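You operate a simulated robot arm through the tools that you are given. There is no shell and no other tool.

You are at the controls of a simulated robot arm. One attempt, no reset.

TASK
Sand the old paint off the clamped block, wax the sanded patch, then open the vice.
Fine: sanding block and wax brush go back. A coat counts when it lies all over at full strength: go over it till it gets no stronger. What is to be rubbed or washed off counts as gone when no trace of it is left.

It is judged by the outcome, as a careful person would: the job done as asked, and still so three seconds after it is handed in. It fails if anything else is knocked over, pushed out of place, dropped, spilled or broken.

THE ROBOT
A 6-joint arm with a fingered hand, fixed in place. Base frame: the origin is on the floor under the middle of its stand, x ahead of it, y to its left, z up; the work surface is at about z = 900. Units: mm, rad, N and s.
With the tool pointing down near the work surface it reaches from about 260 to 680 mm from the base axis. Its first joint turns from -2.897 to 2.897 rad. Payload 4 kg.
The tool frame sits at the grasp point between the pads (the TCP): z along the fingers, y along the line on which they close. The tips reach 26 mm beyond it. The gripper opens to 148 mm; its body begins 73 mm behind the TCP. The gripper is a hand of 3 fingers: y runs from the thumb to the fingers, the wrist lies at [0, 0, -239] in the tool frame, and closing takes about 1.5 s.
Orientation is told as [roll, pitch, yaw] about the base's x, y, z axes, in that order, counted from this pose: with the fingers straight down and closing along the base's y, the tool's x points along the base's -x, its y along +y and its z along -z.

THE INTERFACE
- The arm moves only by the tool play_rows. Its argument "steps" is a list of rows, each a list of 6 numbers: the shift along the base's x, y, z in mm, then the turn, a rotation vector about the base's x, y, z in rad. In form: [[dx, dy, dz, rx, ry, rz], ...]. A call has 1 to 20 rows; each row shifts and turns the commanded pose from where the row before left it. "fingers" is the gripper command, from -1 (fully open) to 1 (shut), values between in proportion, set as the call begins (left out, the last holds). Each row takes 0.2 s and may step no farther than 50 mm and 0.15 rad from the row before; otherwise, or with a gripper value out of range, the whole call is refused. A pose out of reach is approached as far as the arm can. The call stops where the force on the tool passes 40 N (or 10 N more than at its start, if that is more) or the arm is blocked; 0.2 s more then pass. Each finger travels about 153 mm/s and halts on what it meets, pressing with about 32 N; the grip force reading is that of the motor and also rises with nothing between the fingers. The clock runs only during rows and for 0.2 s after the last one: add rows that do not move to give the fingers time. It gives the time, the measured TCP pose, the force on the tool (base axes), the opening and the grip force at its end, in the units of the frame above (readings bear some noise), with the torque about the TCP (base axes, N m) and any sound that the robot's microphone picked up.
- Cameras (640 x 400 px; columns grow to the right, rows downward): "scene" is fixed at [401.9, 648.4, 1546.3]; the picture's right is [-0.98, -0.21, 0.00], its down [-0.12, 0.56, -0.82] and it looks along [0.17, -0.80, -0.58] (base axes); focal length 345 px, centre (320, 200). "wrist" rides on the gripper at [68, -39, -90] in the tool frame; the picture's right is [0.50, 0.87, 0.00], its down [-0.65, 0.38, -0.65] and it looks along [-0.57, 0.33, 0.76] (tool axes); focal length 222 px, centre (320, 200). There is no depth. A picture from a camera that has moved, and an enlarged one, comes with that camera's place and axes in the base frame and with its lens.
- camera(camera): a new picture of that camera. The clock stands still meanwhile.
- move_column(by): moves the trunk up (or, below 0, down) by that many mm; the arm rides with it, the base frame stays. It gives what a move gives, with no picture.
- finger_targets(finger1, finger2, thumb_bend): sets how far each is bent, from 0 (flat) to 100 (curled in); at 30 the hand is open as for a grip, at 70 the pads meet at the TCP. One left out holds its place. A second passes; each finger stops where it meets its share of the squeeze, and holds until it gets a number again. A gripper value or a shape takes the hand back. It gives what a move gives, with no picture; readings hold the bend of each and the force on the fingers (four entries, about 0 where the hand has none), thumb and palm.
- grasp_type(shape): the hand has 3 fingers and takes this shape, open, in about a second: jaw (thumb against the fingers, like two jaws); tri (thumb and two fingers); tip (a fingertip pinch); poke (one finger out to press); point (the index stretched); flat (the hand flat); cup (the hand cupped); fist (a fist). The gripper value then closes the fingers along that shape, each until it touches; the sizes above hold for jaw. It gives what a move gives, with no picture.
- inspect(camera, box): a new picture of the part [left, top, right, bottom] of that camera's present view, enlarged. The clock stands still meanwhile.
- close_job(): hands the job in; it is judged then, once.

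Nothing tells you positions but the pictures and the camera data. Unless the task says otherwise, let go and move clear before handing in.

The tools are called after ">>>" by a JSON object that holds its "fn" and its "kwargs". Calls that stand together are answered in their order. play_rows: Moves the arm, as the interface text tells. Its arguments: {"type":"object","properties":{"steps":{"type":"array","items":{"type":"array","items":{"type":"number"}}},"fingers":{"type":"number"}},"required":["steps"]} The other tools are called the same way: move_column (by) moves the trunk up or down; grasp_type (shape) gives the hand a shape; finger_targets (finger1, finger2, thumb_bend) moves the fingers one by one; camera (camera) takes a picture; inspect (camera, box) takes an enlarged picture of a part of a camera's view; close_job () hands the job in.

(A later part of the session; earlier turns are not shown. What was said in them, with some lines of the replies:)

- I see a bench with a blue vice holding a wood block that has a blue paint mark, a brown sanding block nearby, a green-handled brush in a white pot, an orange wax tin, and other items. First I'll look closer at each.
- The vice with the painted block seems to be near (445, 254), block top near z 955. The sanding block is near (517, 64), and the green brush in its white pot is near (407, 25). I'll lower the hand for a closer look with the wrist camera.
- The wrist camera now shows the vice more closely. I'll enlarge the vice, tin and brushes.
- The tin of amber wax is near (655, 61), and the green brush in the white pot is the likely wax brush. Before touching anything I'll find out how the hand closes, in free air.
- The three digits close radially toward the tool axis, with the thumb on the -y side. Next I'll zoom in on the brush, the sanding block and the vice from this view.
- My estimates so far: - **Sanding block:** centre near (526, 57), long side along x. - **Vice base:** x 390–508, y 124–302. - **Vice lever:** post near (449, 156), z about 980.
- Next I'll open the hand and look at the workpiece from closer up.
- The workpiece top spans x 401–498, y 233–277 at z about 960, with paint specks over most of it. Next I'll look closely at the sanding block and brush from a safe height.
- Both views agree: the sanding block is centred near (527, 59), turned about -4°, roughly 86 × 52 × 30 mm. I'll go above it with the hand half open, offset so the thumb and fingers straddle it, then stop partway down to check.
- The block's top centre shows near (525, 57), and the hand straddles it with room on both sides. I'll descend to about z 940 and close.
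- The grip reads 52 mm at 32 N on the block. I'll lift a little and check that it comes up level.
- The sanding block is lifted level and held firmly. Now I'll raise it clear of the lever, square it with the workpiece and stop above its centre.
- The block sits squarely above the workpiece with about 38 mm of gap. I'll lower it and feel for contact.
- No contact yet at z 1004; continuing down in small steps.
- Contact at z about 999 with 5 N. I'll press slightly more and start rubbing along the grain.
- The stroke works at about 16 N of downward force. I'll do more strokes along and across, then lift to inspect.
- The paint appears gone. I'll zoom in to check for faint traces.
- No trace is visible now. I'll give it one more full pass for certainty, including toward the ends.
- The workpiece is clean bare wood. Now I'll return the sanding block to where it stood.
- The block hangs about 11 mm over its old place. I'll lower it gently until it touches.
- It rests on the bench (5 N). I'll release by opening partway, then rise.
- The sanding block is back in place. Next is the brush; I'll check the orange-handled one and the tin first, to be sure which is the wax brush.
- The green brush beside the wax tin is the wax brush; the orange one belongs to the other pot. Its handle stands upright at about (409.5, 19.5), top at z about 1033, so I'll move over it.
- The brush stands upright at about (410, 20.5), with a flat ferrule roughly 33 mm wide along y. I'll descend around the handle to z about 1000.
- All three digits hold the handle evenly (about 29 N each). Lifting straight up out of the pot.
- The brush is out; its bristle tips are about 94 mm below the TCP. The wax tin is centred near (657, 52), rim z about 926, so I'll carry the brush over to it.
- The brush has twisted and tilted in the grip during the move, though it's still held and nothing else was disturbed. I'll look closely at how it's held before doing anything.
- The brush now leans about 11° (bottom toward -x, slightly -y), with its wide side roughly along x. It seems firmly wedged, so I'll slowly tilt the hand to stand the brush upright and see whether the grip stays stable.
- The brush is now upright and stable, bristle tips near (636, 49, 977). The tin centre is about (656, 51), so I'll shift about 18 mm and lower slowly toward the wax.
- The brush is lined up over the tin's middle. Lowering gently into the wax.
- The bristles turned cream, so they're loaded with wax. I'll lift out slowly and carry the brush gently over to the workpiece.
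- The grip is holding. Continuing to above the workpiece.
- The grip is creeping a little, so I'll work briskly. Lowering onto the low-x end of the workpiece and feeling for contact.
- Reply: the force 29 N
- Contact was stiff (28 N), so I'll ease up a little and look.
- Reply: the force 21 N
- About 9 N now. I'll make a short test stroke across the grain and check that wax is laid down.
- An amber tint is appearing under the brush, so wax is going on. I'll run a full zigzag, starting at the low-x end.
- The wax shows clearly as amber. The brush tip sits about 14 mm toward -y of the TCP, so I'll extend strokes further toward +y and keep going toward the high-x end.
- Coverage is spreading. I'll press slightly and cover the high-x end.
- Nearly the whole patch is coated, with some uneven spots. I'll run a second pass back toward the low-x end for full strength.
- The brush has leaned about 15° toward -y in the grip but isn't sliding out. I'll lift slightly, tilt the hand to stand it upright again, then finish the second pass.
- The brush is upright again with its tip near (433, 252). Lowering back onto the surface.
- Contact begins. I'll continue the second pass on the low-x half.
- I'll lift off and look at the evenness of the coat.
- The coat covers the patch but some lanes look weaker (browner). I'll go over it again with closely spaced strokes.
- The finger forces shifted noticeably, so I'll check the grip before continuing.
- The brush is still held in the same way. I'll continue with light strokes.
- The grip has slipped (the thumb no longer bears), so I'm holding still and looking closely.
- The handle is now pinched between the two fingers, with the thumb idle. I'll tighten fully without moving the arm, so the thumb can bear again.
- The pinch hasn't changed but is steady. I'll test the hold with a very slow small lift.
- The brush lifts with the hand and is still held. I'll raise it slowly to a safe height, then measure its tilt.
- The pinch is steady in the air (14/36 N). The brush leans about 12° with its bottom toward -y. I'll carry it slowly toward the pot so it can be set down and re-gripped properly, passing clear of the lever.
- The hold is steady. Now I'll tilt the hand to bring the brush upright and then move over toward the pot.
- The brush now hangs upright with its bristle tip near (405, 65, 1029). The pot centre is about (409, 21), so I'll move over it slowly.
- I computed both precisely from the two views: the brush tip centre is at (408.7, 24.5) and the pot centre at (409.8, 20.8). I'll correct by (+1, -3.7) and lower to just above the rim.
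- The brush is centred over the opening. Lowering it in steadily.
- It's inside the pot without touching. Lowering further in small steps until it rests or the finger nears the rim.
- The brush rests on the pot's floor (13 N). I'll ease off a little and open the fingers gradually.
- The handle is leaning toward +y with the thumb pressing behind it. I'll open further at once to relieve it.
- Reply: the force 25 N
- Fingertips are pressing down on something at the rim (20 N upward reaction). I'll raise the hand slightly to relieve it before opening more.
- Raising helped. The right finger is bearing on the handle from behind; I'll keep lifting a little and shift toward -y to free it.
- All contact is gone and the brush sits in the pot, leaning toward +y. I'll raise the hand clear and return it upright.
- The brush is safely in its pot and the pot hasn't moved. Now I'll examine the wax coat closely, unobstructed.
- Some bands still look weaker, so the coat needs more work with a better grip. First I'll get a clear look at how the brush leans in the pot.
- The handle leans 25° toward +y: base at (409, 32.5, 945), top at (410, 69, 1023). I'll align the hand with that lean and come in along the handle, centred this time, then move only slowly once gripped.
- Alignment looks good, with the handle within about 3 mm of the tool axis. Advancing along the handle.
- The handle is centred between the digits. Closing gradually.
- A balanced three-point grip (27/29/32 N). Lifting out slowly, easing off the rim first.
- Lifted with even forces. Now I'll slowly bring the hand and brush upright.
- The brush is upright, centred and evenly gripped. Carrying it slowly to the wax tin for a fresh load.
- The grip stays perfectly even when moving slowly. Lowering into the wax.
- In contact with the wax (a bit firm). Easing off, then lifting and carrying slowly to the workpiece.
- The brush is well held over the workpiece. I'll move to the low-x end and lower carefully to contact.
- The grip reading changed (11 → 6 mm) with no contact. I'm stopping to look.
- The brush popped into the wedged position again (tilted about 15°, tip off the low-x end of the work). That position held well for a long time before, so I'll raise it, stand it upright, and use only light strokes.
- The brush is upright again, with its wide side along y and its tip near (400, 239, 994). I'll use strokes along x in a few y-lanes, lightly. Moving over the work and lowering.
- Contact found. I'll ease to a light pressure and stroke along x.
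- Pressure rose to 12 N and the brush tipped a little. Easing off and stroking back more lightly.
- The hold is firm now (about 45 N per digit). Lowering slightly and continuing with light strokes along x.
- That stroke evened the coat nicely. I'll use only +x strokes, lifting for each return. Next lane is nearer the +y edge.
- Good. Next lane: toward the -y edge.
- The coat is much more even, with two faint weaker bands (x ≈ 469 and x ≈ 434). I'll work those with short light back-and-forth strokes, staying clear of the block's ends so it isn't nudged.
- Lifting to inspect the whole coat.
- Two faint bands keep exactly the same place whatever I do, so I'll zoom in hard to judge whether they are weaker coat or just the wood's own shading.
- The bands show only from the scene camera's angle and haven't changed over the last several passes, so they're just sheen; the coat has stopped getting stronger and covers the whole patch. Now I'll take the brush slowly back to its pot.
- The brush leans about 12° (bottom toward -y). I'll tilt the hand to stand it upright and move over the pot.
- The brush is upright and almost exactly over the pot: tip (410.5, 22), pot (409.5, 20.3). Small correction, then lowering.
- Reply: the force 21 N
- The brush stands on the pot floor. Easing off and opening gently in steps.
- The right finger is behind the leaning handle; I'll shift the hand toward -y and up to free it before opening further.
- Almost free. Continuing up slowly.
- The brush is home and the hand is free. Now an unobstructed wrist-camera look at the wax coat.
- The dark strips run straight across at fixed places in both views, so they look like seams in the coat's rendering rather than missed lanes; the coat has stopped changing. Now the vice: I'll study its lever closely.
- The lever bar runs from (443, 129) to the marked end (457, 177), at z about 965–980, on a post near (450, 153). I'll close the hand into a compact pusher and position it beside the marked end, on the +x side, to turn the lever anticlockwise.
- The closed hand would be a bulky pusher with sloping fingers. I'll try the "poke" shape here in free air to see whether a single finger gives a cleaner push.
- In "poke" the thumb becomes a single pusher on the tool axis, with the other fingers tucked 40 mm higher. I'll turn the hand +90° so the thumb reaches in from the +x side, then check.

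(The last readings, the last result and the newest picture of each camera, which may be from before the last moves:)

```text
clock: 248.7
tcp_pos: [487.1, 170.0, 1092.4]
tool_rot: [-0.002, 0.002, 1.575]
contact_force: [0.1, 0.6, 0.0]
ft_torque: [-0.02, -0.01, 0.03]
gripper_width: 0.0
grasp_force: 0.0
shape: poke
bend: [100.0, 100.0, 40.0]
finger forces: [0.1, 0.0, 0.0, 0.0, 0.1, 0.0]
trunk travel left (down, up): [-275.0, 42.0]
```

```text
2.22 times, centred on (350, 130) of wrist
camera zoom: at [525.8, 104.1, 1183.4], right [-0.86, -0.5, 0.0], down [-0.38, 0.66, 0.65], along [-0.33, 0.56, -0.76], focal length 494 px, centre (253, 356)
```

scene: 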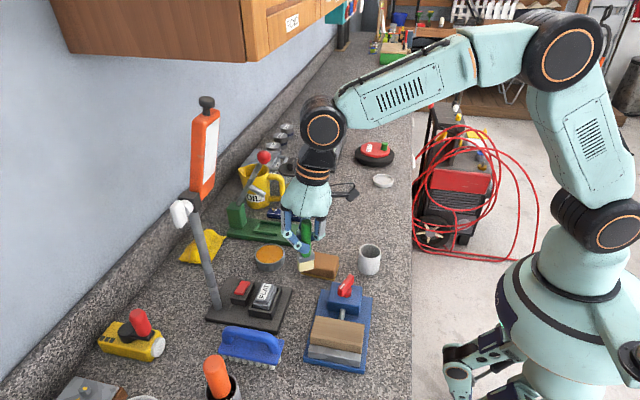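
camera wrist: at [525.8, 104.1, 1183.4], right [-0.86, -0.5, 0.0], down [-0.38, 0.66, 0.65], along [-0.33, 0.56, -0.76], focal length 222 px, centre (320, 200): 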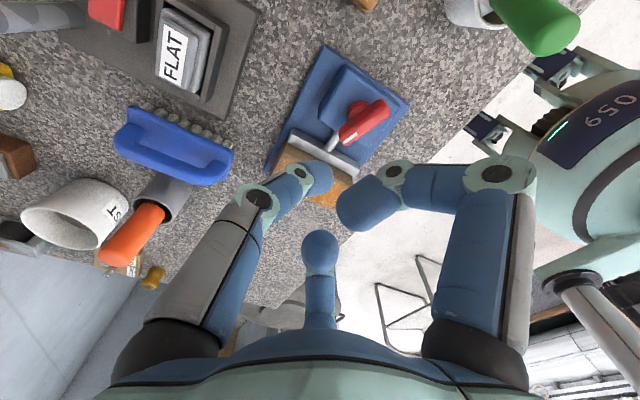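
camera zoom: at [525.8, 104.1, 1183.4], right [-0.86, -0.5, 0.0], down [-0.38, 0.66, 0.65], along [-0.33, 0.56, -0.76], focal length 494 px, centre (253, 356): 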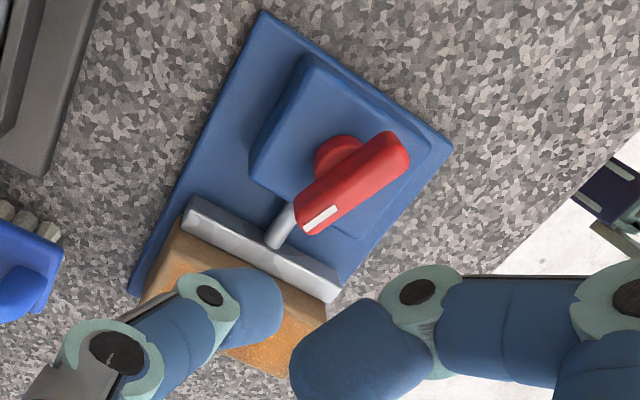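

The lever geometry is confirmed: axis at about (449, 153), marked end at about (457, 175). I'll bring the thumb down beside it, on the +x side.

>>> {"fn": "play_rows", "kwargs": {"steps": [[-2, -3, -25, 0, 0, 0], [-2, -3, -25, 0, 0, 0], [0, 0, -20, 0, 0, 0], [0, 0, -15, 0, 0, 0], [0, 0, 0, 0, 0, 0]]}}

>>> {"fn": "camera", "kwargs": {"camera": "wrist"}}

>>> {"fn": "inspect", "kwargs": {"camera": "scene", "box": [300, 230, 400, 330]}}

```text
clock: 249.9
tcp_pos: [483.0, 165.5, 1008.2]
tool_rot: [-0.002, 0.002, 1.573]
contact_force: [0.8, 0.4, -0.9]
ft_torque: [-0.01, -0.01, -0.01]
gripper_width: 0.0
grasp_force: 0.0
shape: poke
bend: [100.0, 100.0, 40.0]
finger forces: [0.1, 0.0, 0.0, 0.0, 0.0, 0.1]
trunk travel left (down, up): [-275.0, 42.0]
```

```text
taken
camera wrist: at [521.3, 98.5, 1099.2], right [-0.87, -0.5, 0.0], down [-0.38, 0.66, 0.65], along [-0.33, 0.56, -0.76], focal length 222 px, centre (320, 200)
```

wrist: 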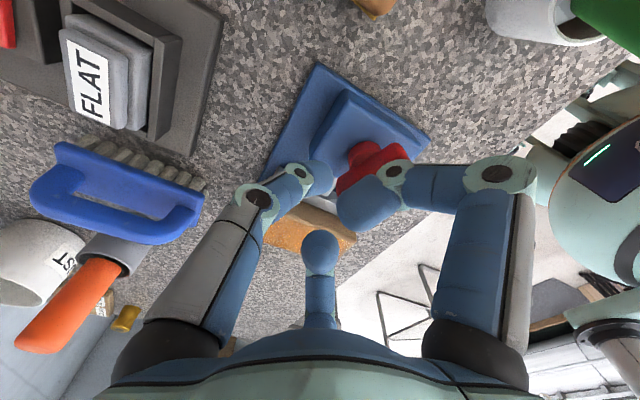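

```text
4.00 times, centred on (350, 280) of scene
camera zoom: at [401.9, 648.4, 1546.3], right [-0.98, -0.21, 0.0], down [-0.12, 0.56, -0.82], along [0.17, -0.8, -0.58], focal length 1380 px, centre (200, -120)
```

zoom: 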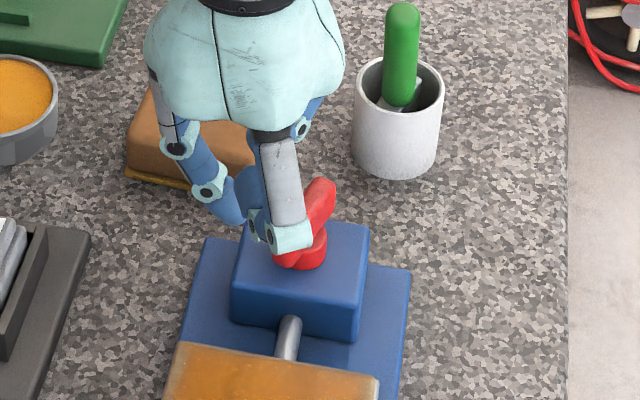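

>>> {"fn": "play_rows", "kwargs": {"steps": [[0, 0, -8, 0, 0, 0], [0, 0, -8, 0, 0, 0], [0, 0, -3, 0, 0, 0], [0, 0, 0, 0, 0, 0]]}}

>>> {"fn": "inspect", "kwargs": {"camera": "wrist", "box": [250, 90, 430, 250]}}

>>> {"fn": "inspect", "kwargs": {"camera": "scene", "box": [310, 240, 390, 330]}}

```text
clock: 250.9
tcp_pos: [483.3, 164.2, 988.5]
tool_rot: [-0.003, 0.001, 1.572]
contact_force: [0.5, -0.6, -0.9]
ft_torque: [-0.02, -0.02, 0.0]
gripper_width: 0.0
grasp_force: 0.1
shape: poke
bend: [100.0, 100.0, 40.0]
finger forces: [0.0, 0.0, 0.0, 0.0, 0.0, 0.0]
trunk travel left (down, up): [-275.0, 42.0]
```

```text
2.50 times, centred on (340, 170) of wrist
camera zoom: at [521.7, 98.7, 1078.9], right [-0.87, -0.5, 0.0], down [-0.38, 0.66, 0.65], along [-0.33, 0.56, -0.76], focal length 555 px, centre (270, 275)
```

zoom: 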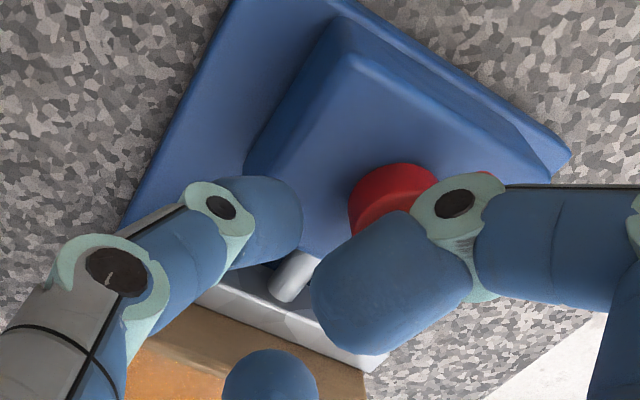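

```text
4.44 times, centred on (350, 285) of scene
camera zoom: at [401.9, 648.4, 1546.3], right [-0.98, -0.21, 0.0], down [-0.12, 0.56, -0.82], along [0.17, -0.8, -0.58], focal length 1534 px, centre (187, -178)
```

zoom: 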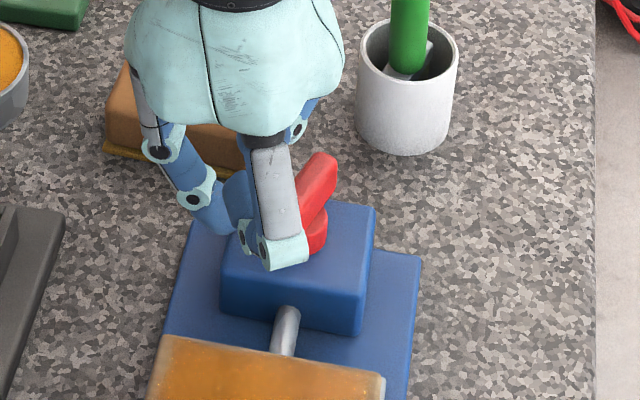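

The thumb tip is at the lever's level on its +x side. Pushing gently toward -x.

>>> {"fn": "play_rows", "kwargs": {"steps": [[-4, 0, 0, 0, 0, 0], [-4, 0, 0, 0, 0, 0], [-3, 0, 0, 0, 0, 0], [0, 0, 0, 0, 0, 0]]}}

>>> {"fn": "play_rows", "kwargs": {"steps": [[-3, 0, 0, 0, 0, 0], [-2, 0, 0, 0, 0, 0], [0, 0, 0, 0, 0, 0]]}}

>>> {"fn": "inspect", "kwargs": {"camera": "scene", "box": [310, 240, 390, 330]}}

```text
clock: 251.9
tcp_pos: [472.8, 166.1, 988.7]
tool_rot: [-0.001, 0.001, 1.573]
contact_force: [1.1, 0.5, 0.2]
ft_torque: [0.01, 0.0, 0.01]
gripper_width: 0.0
grasp_force: 0.0
shape: poke
bend: [100.0, 100.0, 40.0]
finger forces: [0.0, 0.0, 0.0, 0.0, 0.0, 0.0]
trunk travel left (down, up): [-275.0, 42.0]
```

```text
clock: 252.7
tcp_pos: [469.0, 165.5, 989.1]
tool_rot: [-0.003, 0.003, 1.571]
contact_force: [1.5, -0.1, 1.1]
ft_torque: [-0.03, -0.03, -0.02]
gripper_width: 0.2
grasp_force: 0.1
shape: poke
bend: [100.0, 100.0, 40.0]
finger forces: [0.0, 0.0, 0.0, 0.1, 2.1, 0.0]
trunk travel left (down, up): [-275.0, 42.0]
```

```text
4.44 times, centred on (350, 285) of scene
camera zoom: at [401.9, 648.4, 1546.3], right [-0.98, -0.21, 0.0], down [-0.12, 0.56, -0.82], along [0.17, -0.8, -0.58], focal length 1534 px, centre (187, -178)
```

zoom: 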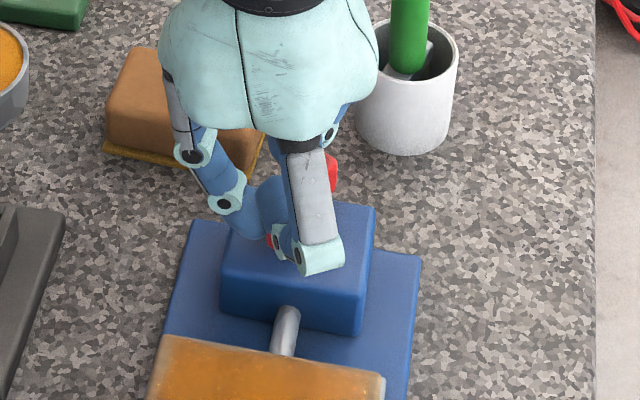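

Light contact with the lever (2 N). Pushing further.

>>> {"fn": "play_rows", "kwargs": {"steps": [[-2, 0, 0, 0, 0, 0], [-2, 0, 0, 0, 0, 0], [-2, 0, 0, 0, 0, 0], [0, 0, 0, 0, 0, 0]]}}

>>> {"fn": "inspect", "kwargs": {"camera": "scene", "box": [310, 240, 390, 330]}}

>>> {"fn": "inspect", "kwargs": {"camera": "wrist", "box": [250, 90, 430, 250]}}

```text
clock: 253.7
tcp_pos: [464.0, 166.3, 988.3]
tool_rot: [-0.003, 0.001, 1.572]
contact_force: [13.3, 5.3, 2.7]
ft_torque: [0.1, -0.21, -0.02]
gripper_width: 0.3
grasp_force: 0.0
shape: poke
bend: [100.0, 100.0, 39.0]
finger forces: [0.1, 0.0, 0.1, 0.0, 12.1, 0.0]
trunk travel left (down, up): [-275.0, 42.0]
```

```text
4.44 times, centred on (350, 285) of scene
camera zoom: at [401.9, 648.4, 1546.3], right [-0.98, -0.21, 0.0], down [-0.12, 0.56, -0.82], along [0.17, -0.8, -0.58], focal length 1534 px, centre (187, -178)
```

zoom: 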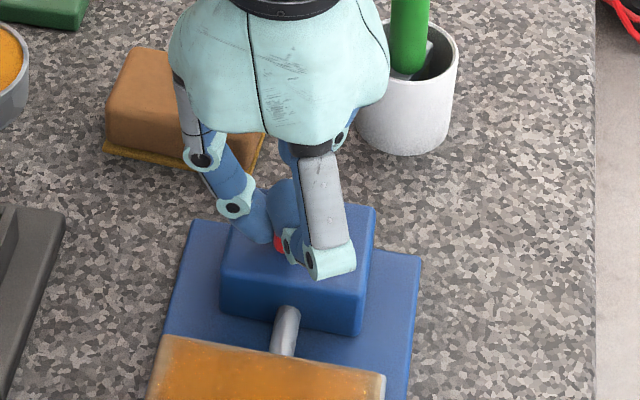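

```text
2.50 times, centred on (340, 170) of wrist
camera zoom: at [501.5, 99.3, 1078.8], right [-0.87, -0.5, 0.0], down [-0.38, 0.66, 0.65], along [-0.33, 0.56, -0.76], focal length 555 px, centre (270, 275)
```

zoom: 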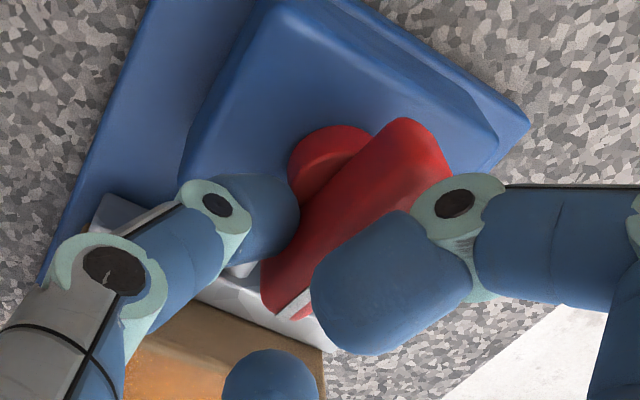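

The lever has turned about 12° anticlockwise under about 13 N, and the vice body hasn't moved. I'll keep following the arc.

>>> {"fn": "play_rows", "kwargs": {"steps": [[-1, 3, 0, 0, 0, 0], [-2, 2, 0, 0, 0, 0], [0, 0, 0, 0, 0, 0]]}}

>>> {"fn": "inspect", "kwargs": {"camera": "wrist", "box": [250, 90, 430, 250]}}

>>> {"fn": "inspect", "kwargs": {"camera": "scene", "box": [310, 260, 390, 350]}}

```text
clock: 254.5
tcp_pos: [458.0, 171.6, 988.0]
tool_rot: [0.001, 0.002, 1.572]
contact_force: [5.8, -1.5, 2.8]
ft_torque: [-0.02, -0.1, 0.0]
gripper_width: 0.0
grasp_force: 0.0
shape: poke
bend: [100.0, 100.0, 39.0]
finger forces: [0.0, 0.1, 0.0, 0.1, 5.0, 0.1]
trunk travel left (down, up): [-275.0, 42.0]
```

```text
2.50 times, centred on (340, 170) of wrist
camera zoom: at [497.2, 104.1, 1078.4], right [-0.87, -0.5, 0.0], down [-0.38, 0.66, 0.65], along [-0.33, 0.56, -0.76], focal length 555 px, centre (270, 275)
```

zoom: 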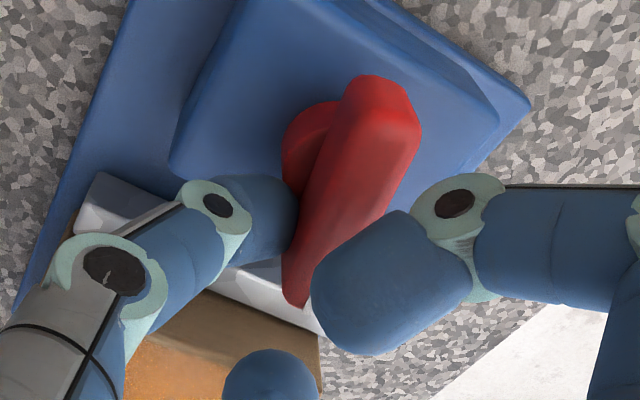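

```text
4.44 times, centred on (350, 305) of scene
camera zoom: at [401.9, 648.4, 1546.3], right [-0.98, -0.21, 0.0], down [-0.12, 0.56, -0.82], along [0.17, -0.8, -0.58], focal length 1534 px, centre (187, -267)
```

zoom: 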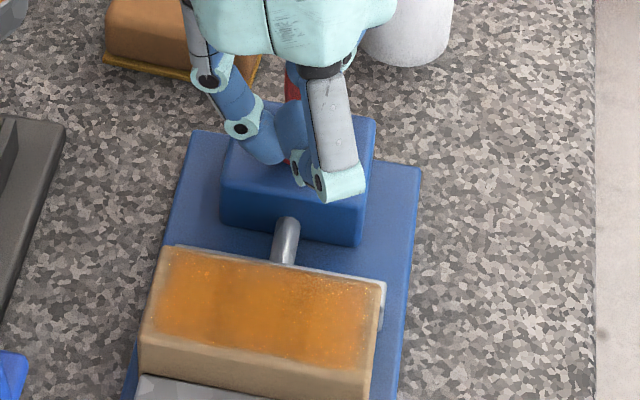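

The lever is turning and the jaw seems to be backing off. Continuing around the arc.

>>> {"fn": "play_rows", "kwargs": {"steps": [[-2, 3, 0, 0, 0, 0], [-3, 2, 0, 0, 0, 0], [-3, 1, 0, 0, 0, 0], [0, 0, 0, 0, 0, 0]]}}

>>> {"fn": "inspect", "kwargs": {"camera": "wrist", "box": [250, 90, 430, 250]}}

>>> {"fn": "inspect", "kwargs": {"camera": "scene", "box": [310, 260, 390, 350]}}

```text
clock: 255.5
tcp_pos: [450.6, 176.7, 988.0]
tool_rot: [-0.003, 0.002, 1.572]
contact_force: [5.3, -0.4, -0.1]
ft_torque: [0.0, -0.1, 0.04]
gripper_width: 0.0
grasp_force: 0.1
shape: poke
bend: [100.0, 100.0, 39.0]
finger forces: [0.0, 0.1, 0.0, 0.0, 4.8, 0.0]
trunk travel left (down, up): [-275.0, 42.0]
```

```text
2.50 times, centred on (340, 170) of wrist
camera zoom: at [489.7, 109.6, 1078.8], right [-0.87, -0.5, 0.0], down [-0.38, 0.66, 0.65], along [-0.33, 0.56, -0.76], focal length 555 px, centre (270, 275)
```

zoom: 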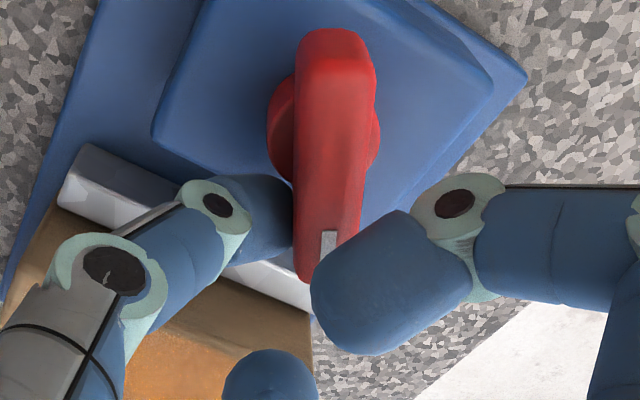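

```text
4.44 times, centred on (350, 305) of scene
camera zoom: at [401.9, 648.4, 1546.3], right [-0.98, -0.21, 0.0], down [-0.12, 0.56, -0.82], along [0.17, -0.8, -0.58], focal length 1534 px, centre (187, -267)
```

zoom: 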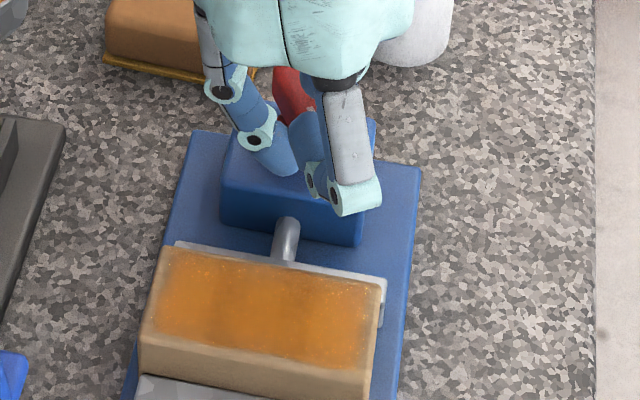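

The moving jaw is visibly retreating and the lever is at about 120°. Continuing.

>>> {"fn": "play_rows", "kwargs": {"steps": [[-3, 0, 0, 0, 0, 0], [-3, 0, 0, 0, 0, 0], [-3, -1, 0, 0, 0, 0], [-3, -1, 0, 0, 0, 0], [0, 0, 0, 0, 0, 0]]}}

>>> {"fn": "inspect", "kwargs": {"camera": "wrist", "box": [250, 90, 430, 250]}}

>>> {"fn": "inspect", "kwargs": {"camera": "scene", "box": [310, 260, 390, 350]}}

```text
clock: 256.7
tcp_pos: [439.6, 173.8, 988.7]
tool_rot: [0.0, 0.001, 1.572]
contact_force: [4.7, 2.4, -0.6]
ft_torque: [0.02, -0.04, 0.05]
gripper_width: 0.0
grasp_force: 0.0
shape: poke
bend: [100.0, 100.0, 39.0]
finger forces: [0.1, 0.0, 0.0, 0.0, 4.3, 0.1]
trunk travel left (down, up): [-275.0, 42.0]
```

```text
2.50 times, centred on (340, 170) of wrist
camera zoom: at [477.2, 107.6, 1079.7], right [-0.87, -0.5, 0.0], down [-0.38, 0.66, 0.65], along [-0.33, 0.56, -0.76], focal length 555 px, centre (270, 275)
```

zoom: 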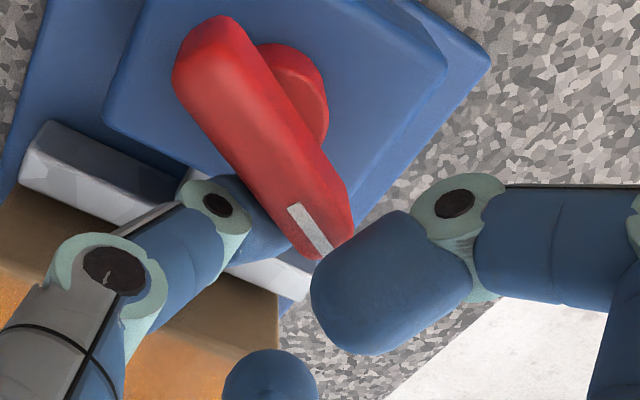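

```text
4.44 times, centred on (350, 305) of scene
camera zoom: at [401.9, 648.4, 1546.3], right [-0.98, -0.21, 0.0], down [-0.12, 0.56, -0.82], along [0.17, -0.8, -0.58], focal length 1534 px, centre (187, -267)
```

zoom: 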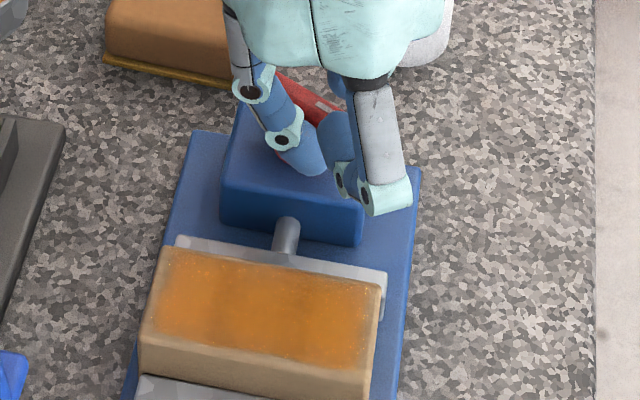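

The jaw gap is growing and the lever is at about 150°. Following further until it stops.

>>> {"fn": "play_rows", "kwargs": {"steps": [[-3, -1, 0, 0, 0, 0], [-3, -1, 0, 0, 0, 0], [-2, -2, 0, 0, 0, 0], [-2, -2, 0, 0, 0, 0], [0, 0, 0, 0, 0, 0]]}}

>>> {"fn": "inspect", "kwargs": {"camera": "wrist", "box": [230, 70, 430, 250]}}

>>> {"fn": "inspect", "kwargs": {"camera": "scene", "box": [310, 260, 390, 350]}}

```text
clock: 257.9
tcp_pos: [430.5, 169.0, 987.8]
tool_rot: [-0.002, 0.002, 1.575]
contact_force: [3.7, 6.5, 1.0]
ft_torque: [0.06, -0.1, 0.08]
gripper_width: 0.0
grasp_force: 0.1
shape: poke
bend: [100.0, 100.0, 39.0]
finger forces: [0.0, 0.0, 0.1, 0.0, 6.8, 0.0]
trunk travel left (down, up): [-275.0, 42.0]
```

```text
2.22 times, centred on (330, 160) of wrist
camera zoom: at [467.6, 102.1, 1078.9], right [-0.87, -0.5, 0.0], down [-0.38, 0.66, 0.65], along [-0.33, 0.56, -0.76], focal length 494 px, centre (298, 289)
```

zoom: 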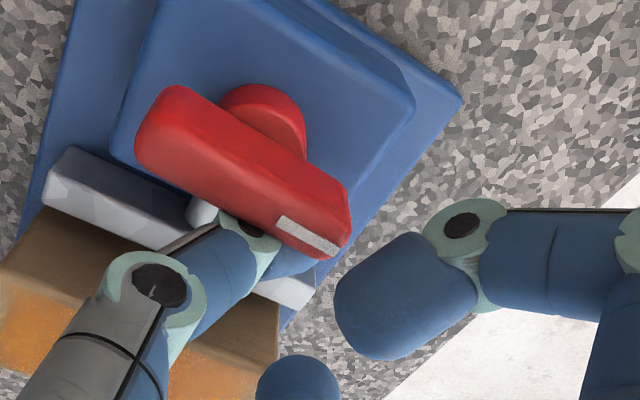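

```text
4.44 times, centred on (350, 305) of scene
camera zoom: at [401.9, 648.4, 1546.3], right [-0.98, -0.21, 0.0], down [-0.12, 0.56, -0.82], along [0.17, -0.8, -0.58], focal length 1534 px, centre (187, -267)
```

zoom: 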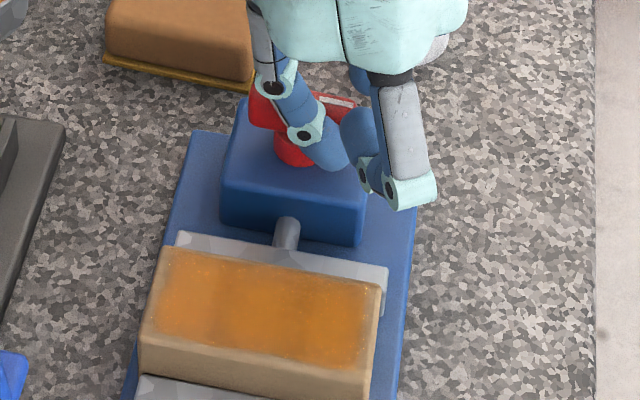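

The lever is at about 177° and still turning easily (about 7 N). Continuing a bit further to find its end stop.

>>> {"fn": "play_rows", "kwargs": {"steps": [[-2, -3, 0, 0, 0, 0], [-2, -3, 0, 0, 0, 0], [-1, -3, 0, 0, 0, 0], [0, 0, 0, 0, 0, 0]]}}

>>> {"fn": "inspect", "kwargs": {"camera": "wrist", "box": [230, 70, 430, 250]}}

>>> {"fn": "inspect", "kwargs": {"camera": "scene", "box": [310, 260, 390, 350]}}

```text
clock: 258.7
tcp_pos: [425.8, 167.3, 989.2]
tool_rot: [-0.009, -0.006, 1.576]
contact_force: [3.9, 28.7, -1.9]
ft_torque: [0.21, 0.01, 0.46]
gripper_width: 0.2
grasp_force: 0.1
shape: poke
bend: [100.0, 100.0, 38.0]
finger forces: [0.1, 0.0, 0.0, 0.0, 28.3, 0.0]
trunk travel left (down, up): [-275.0, 42.0]
stopped in row 3: the force on the tool passed its limit at 43 N (the readings are from after the stop); the commanded pose is now the measured one
```

```text
2.22 times, centred on (330, 160) of wrist
camera zoom: at [463.9, 99.8, 1079.6], right [-0.86, -0.5, -0.01], down [-0.39, 0.65, 0.65], along [-0.32, 0.57, -0.76], focal length 494 px, centre (298, 289)
```

zoom: 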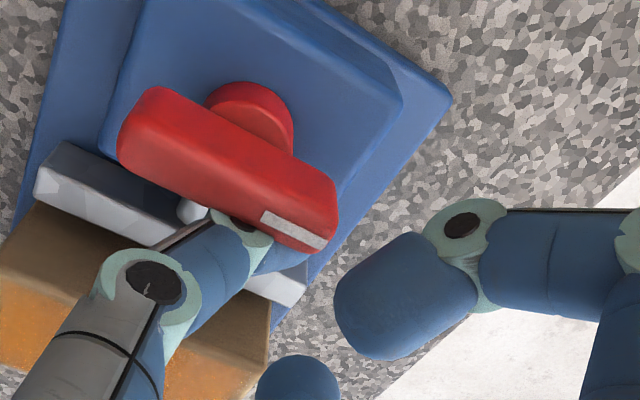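

```text
4.44 times, centred on (350, 305) of scene
camera zoom: at [401.9, 648.4, 1546.3], right [-0.98, -0.21, 0.0], down [-0.12, 0.56, -0.82], along [0.17, -0.8, -0.58], focal length 1534 px, centre (187, -267)
```

zoom: 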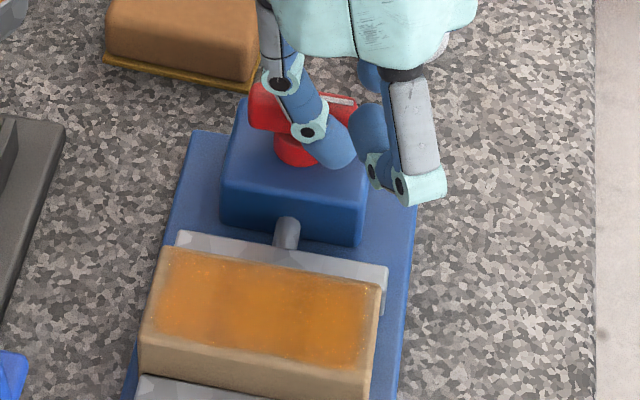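

The lever hit its end stop at about 180°; the vice is fully open. Backing the thumb off and rising clear.

>>> {"fn": "play_rows", "kwargs": {"steps": [[0, 3, 0, 0, 0, 0], [1, 5, 0, 0, 0, 0], [0, 2, 5, 0, 0, 0], [0, 0, 15, 0, 0, 0], [0, 0, 25, 0, 0, 0], [0, 0, 35, 0, 0, 0], [0, 0, 35, 0, 0, 0], [0, 0, 0, 0, 0, 0]]}}

>>> {"fn": "camera", "kwargs": {"camera": "scene"}}

>>> {"fn": "inspect", "kwargs": {"camera": "scene", "box": [300, 240, 390, 370]}}

>>> {"fn": "camera", "kwargs": {"camera": "wrist"}}

```text
clock: 260.5
tcp_pos: [426.6, 171.4, 1103.9]
tool_rot: [-0.005, -0.002, 1.573]
contact_force: [-0.5, 0.0, 0.0]
ft_torque: [0.0, -0.02, 0.0]
gripper_width: 0.1
grasp_force: 0.0
shape: poke
bend: [100.0, 100.0, 40.0]
finger forces: [0.0, 0.1, 0.0, 0.1, 0.0, 0.0]
trunk travel left (down, up): [-275.0, 42.0]
```

```text
taken
```

scene: 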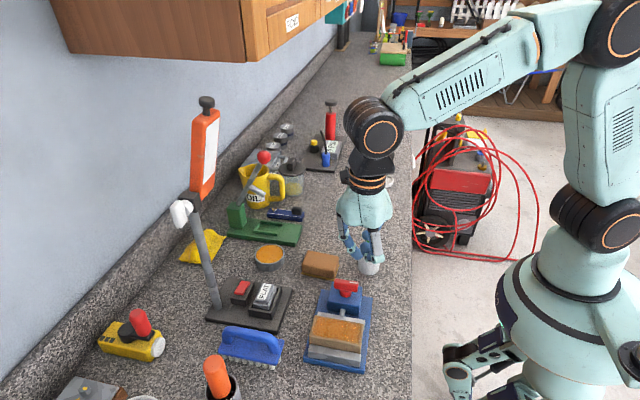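

```text
3.08 times, centred on (345, 305) of scene
camera zoom: at [401.9, 648.4, 1546.3], right [-0.98, -0.21, 0.0], down [-0.12, 0.56, -0.82], along [0.17, -0.8, -0.58], focal length 1062 px, centre (243, -123)
```

zoom: 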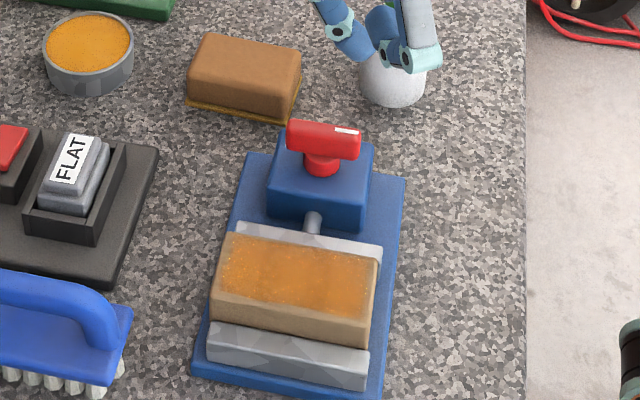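

```text
taken
camera wrist: at [464.4, 104.6, 1194.5], right [-0.86, -0.5, -0.01], down [-0.38, 0.65, 0.65], along [-0.32, 0.57, -0.76], focal length 222 px, centre (320, 200)
```

wrist: 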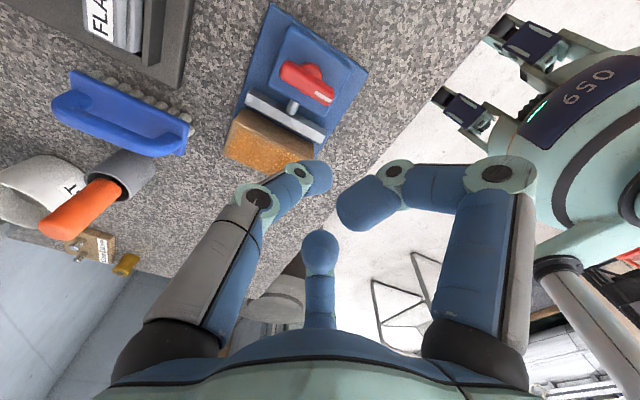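

>>> {"fn": "inspect", "kwargs": {"camera": "scene", "box": [308, 290, 374, 370]}}

>>> {"fn": "inspect", "kwargs": {"camera": "wrist", "box": [210, 0, 390, 180]}}

>>> {"fn": "inspect", "kwargs": {"camera": "scene", "box": [312, 308, 372, 348]}}

```text
5.00 times, centred on (341, 330) of scene
camera zoom: at [401.9, 648.4, 1546.3], right [-0.98, -0.21, 0.0], down [-0.12, 0.56, -0.82], along [0.17, -0.8, -0.58], focal length 1726 px, centre (215, -450)
```

zoom: 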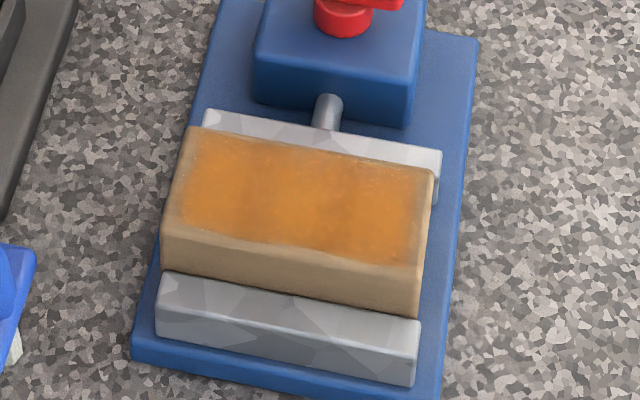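

```text
2.22 times, centred on (300, 90) of wrist
camera zoom: at [464.4, 104.6, 1194.5], right [-0.86, -0.5, -0.01], down [-0.38, 0.65, 0.65], along [-0.32, 0.57, -0.76], focal length 494 px, centre (364, 444)
```

zoom: 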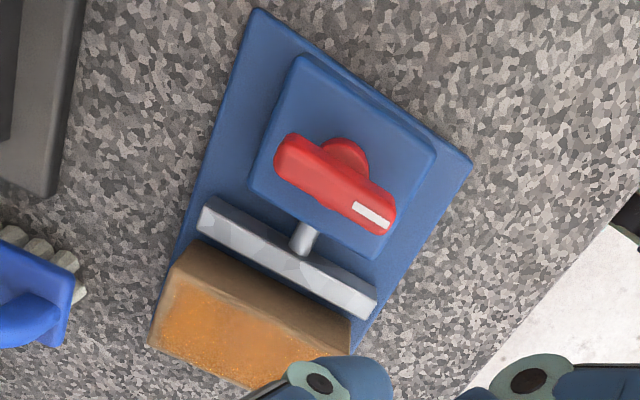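

```text
10.00 times, centred on (342, 328) of scene
camera zoom: at [401.9, 648.4, 1546.3], right [-0.98, -0.21, 0.0], down [-0.12, 0.56, -0.82], along [0.17, -0.8, -0.58], focal length 3451 px, centre (100, -1080)
```

zoom: 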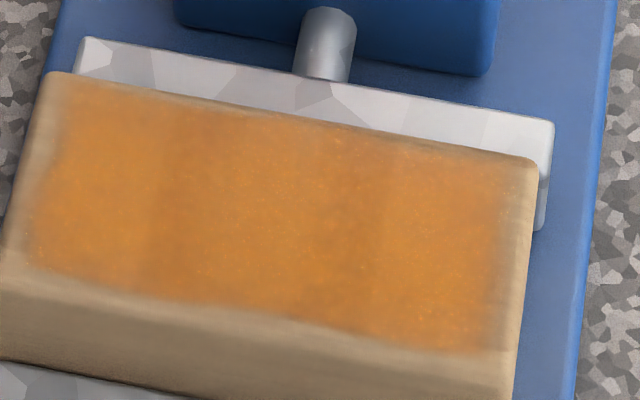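

The vice is open with a clear gap, and the block rests in place. To be sure about the coat, I'll restore the hand and view the patch from other angles.

>>> {"fn": "grasp_type", "kwargs": {"shape": "jaw"}}

>>> {"fn": "play_rows", "kwargs": {"steps": [[-5, 5, 0, 0, 0, -0.145], [-5, 5, 0, 0, 0, -0.145], [-5, 5, 0, 0, 0, -0.145], [-5, 5, 0, 0, 0, -0.145], [-5, 5, 0, 0, 0, -0.145], [-5, 5, 0, 0, 0, -0.145], [-5, 5, 0, 0, 0, -0.145], [-5, 5, 0, 0, 0, -0.145], [-5, 5, 0, 0, 0, -0.145], [-5, 5, 0, 0, 0, -0.145], [0, 0, 0, 0, 0, -0.123], [0, 0, -20, 0, 0, 0], [0, 0, 0, 0, 0, 0]]}}

>>> {"fn": "camera", "kwargs": {"camera": "wrist"}}

>>> {"fn": "inspect", "kwargs": {"camera": "wrist", "box": [280, 130, 380, 230]}}

```text
clock: 261.4
tcp_pos: [427.0, 171.7, 1104.1]
tool_rot: [-0.005, -0.001, 1.573]
contact_force: [-0.8, -0.3, 0.3]
ft_torque: [0.01, -0.01, 0.02]
gripper_width: 148.0
grasp_force: 0.1
shape: jaw
bend: [30.0, 30.0, 30.0]
finger forces: [0.0, 0.1, 0.0, 0.0, 0.1, 0.0]
trunk travel left (down, up): [-275.0, 42.0]
```

```text
clock: 264.2
tcp_pos: [377.2, 223.7, 1084.2]
tool_rot: [-0.006, -0.003, 0.0]
contact_force: [-0.4, 0.4, 0.3]
ft_torque: [0.02, 0.02, 0.0]
gripper_width: 147.8
grasp_force: 0.0
shape: jaw
bend: [30.0, 30.0, 30.0]
finger forces: [0.0, 0.0, 0.1, 0.0, 0.0, 0.0]
trunk travel left (down, up): [-275.0, 42.0]
```

```text
taken
camera wrist: at [308.1, 185.3, 1174.9], right [-0.5, 0.87, -0.01], down [0.65, 0.38, 0.65], along [0.57, 0.32, -0.76], focal length 222 px, centre (320, 200)
```

wrist: 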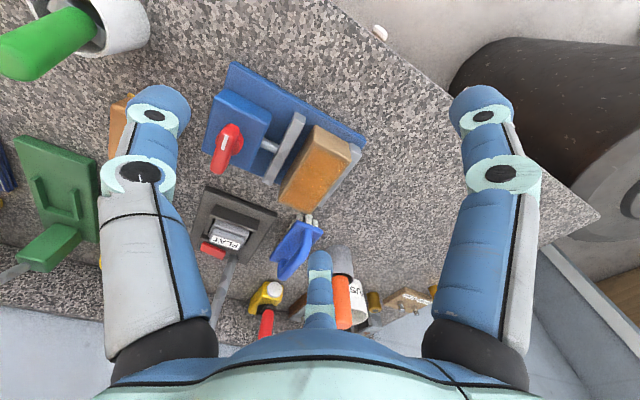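

```text
4.00 times, centred on (330, 180) of wrist
camera zoom: at [308.1, 185.3, 1174.9], right [-0.5, 0.87, -0.01], down [0.65, 0.38, 0.65], along [0.57, 0.32, -0.76], focal length 888 px, centre (280, 280)
```

zoom: 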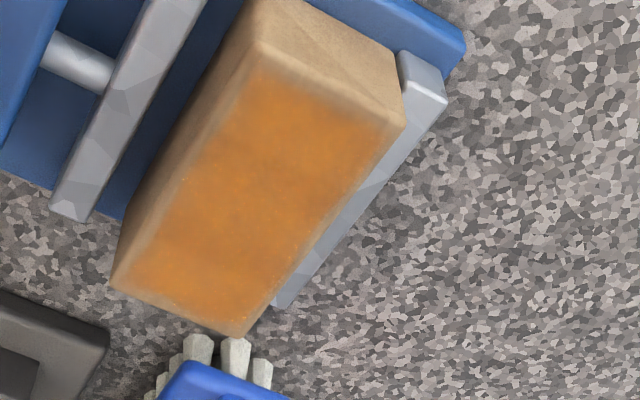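

The coat reads evenly bright in all sections from this angle too, and there's a clear gap between the moving jaw and the block. I'll move the hand well clear and do a last check of everything.

>>> {"fn": "play_rows", "kwargs": {"steps": [[-10, 0, 40, 0, 0, 0], [-10, 0, 40, 0, 0, 0], [-10, 0, 40, 0, 0, 0], [0, 0, 40, 0, 0, 0], [0, 0, 0, 0, 0, 0], [0, 0, 0, 0, 0, 0]]}}

>>> {"fn": "camera", "kwargs": {"camera": "scene"}}

>>> {"fn": "inspect", "kwargs": {"camera": "scene", "box": [230, 200, 420, 380]}}

>>> {"fn": "inspect", "kwargs": {"camera": "scene", "box": [312, 305, 372, 365]}}

```text
clock: 265.6
tcp_pos: [347.4, 222.2, 1243.7]
tool_rot: [-0.004, -0.002, 0.0]
contact_force: [-0.3, 0.3, -0.4]
ft_torque: [-0.01, 0.01, 0.02]
gripper_width: 147.8
grasp_force: 0.0
shape: jaw
bend: [30.0, 30.0, 30.0]
finger forces: [0.1, 0.0, 0.1, 0.1, 0.0, 0.1]
trunk travel left (down, up): [-275.0, 42.0]
```

```text
taken
```

scene: 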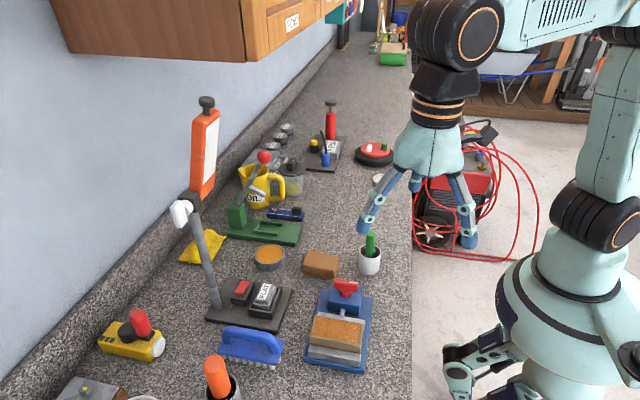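

```text
2.22 times, centred on (325, 290) of scene
camera zoom: at [401.9, 648.4, 1546.3], right [-0.98, -0.21, 0.0], down [-0.12, 0.56, -0.82], along [0.17, -0.8, -0.58], focal length 767 px, centre (309, 0)
```

zoom: 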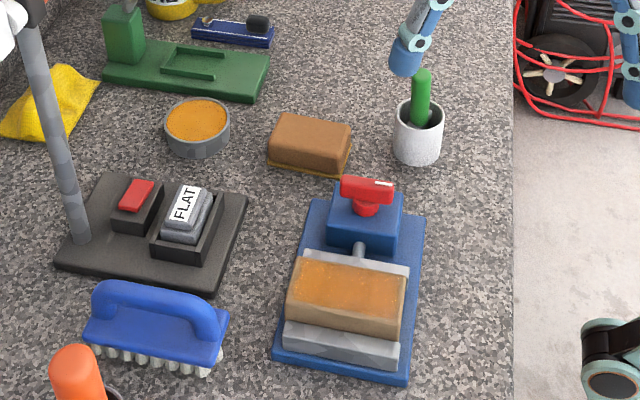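

```text
6.67 times, centred on (342, 335) of scene
camera zoom: at [401.9, 648.4, 1546.3], right [-0.98, -0.21, 0.0], down [-0.12, 0.56, -0.82], along [0.17, -0.8, -0.58], focal length 2301 px, centre (173, -700)
```

zoom: 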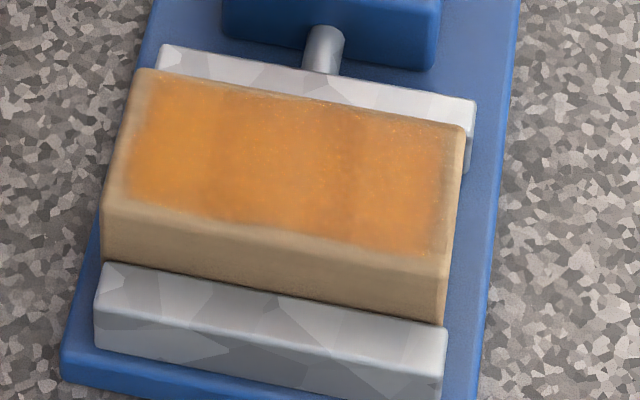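

All the steps look done:
- **Paint:** sanded off, with no trace visible.
- **Wax:** covers the sanded patch. Two faint darker strips show across it at fixed places. I took them as seams in how the coat is drawn, because more strokes didn't change them.
- **Vice:** open, with the lever at its end stop and a clear gap to the jaw. The block slid about 2–3 mm along the jaws while I was waxing.
- **Tools:** the sanding block is back in its place, and the brush is back in its pot, leaning rather than upright.

The hand is clear and nothing else looks disturbed, so I'm handing the job in.

>>> {"fn": "close_job", "kwargs": {}}

```text
The job is handed in.
```

I sanded the old paint off the block, waxed the sanded patch and opened the vice, then handed the job in; the verdict hasn't come back.

- **Paint:** I found no trace left under close inspection after two full sanding passes.
- **Wax:** the coat covers the whole patch, and repeated strokes stopped making it visibly stronger. Two faint darker strips remain across it. I judged them to be seams in how the coat is drawn, not thin spots, but I couldn't prove that.
- **Vice:** the lever is turned to its end stop and there is a clear gap between the moving jaw and the block.
- **Sanding block and brush:** the sanding block is back where it stood. The wax brush is back in its pot, but it leans instead of standing upright as it did at the start.

The brush twisted in the grip several times during waxing. It was never dropped, but I had to set it in the pot and grip it again partway through. The block also slid about 2–3 mm along the jaws while I was waxing. In the final pictures nothing else looks moved.
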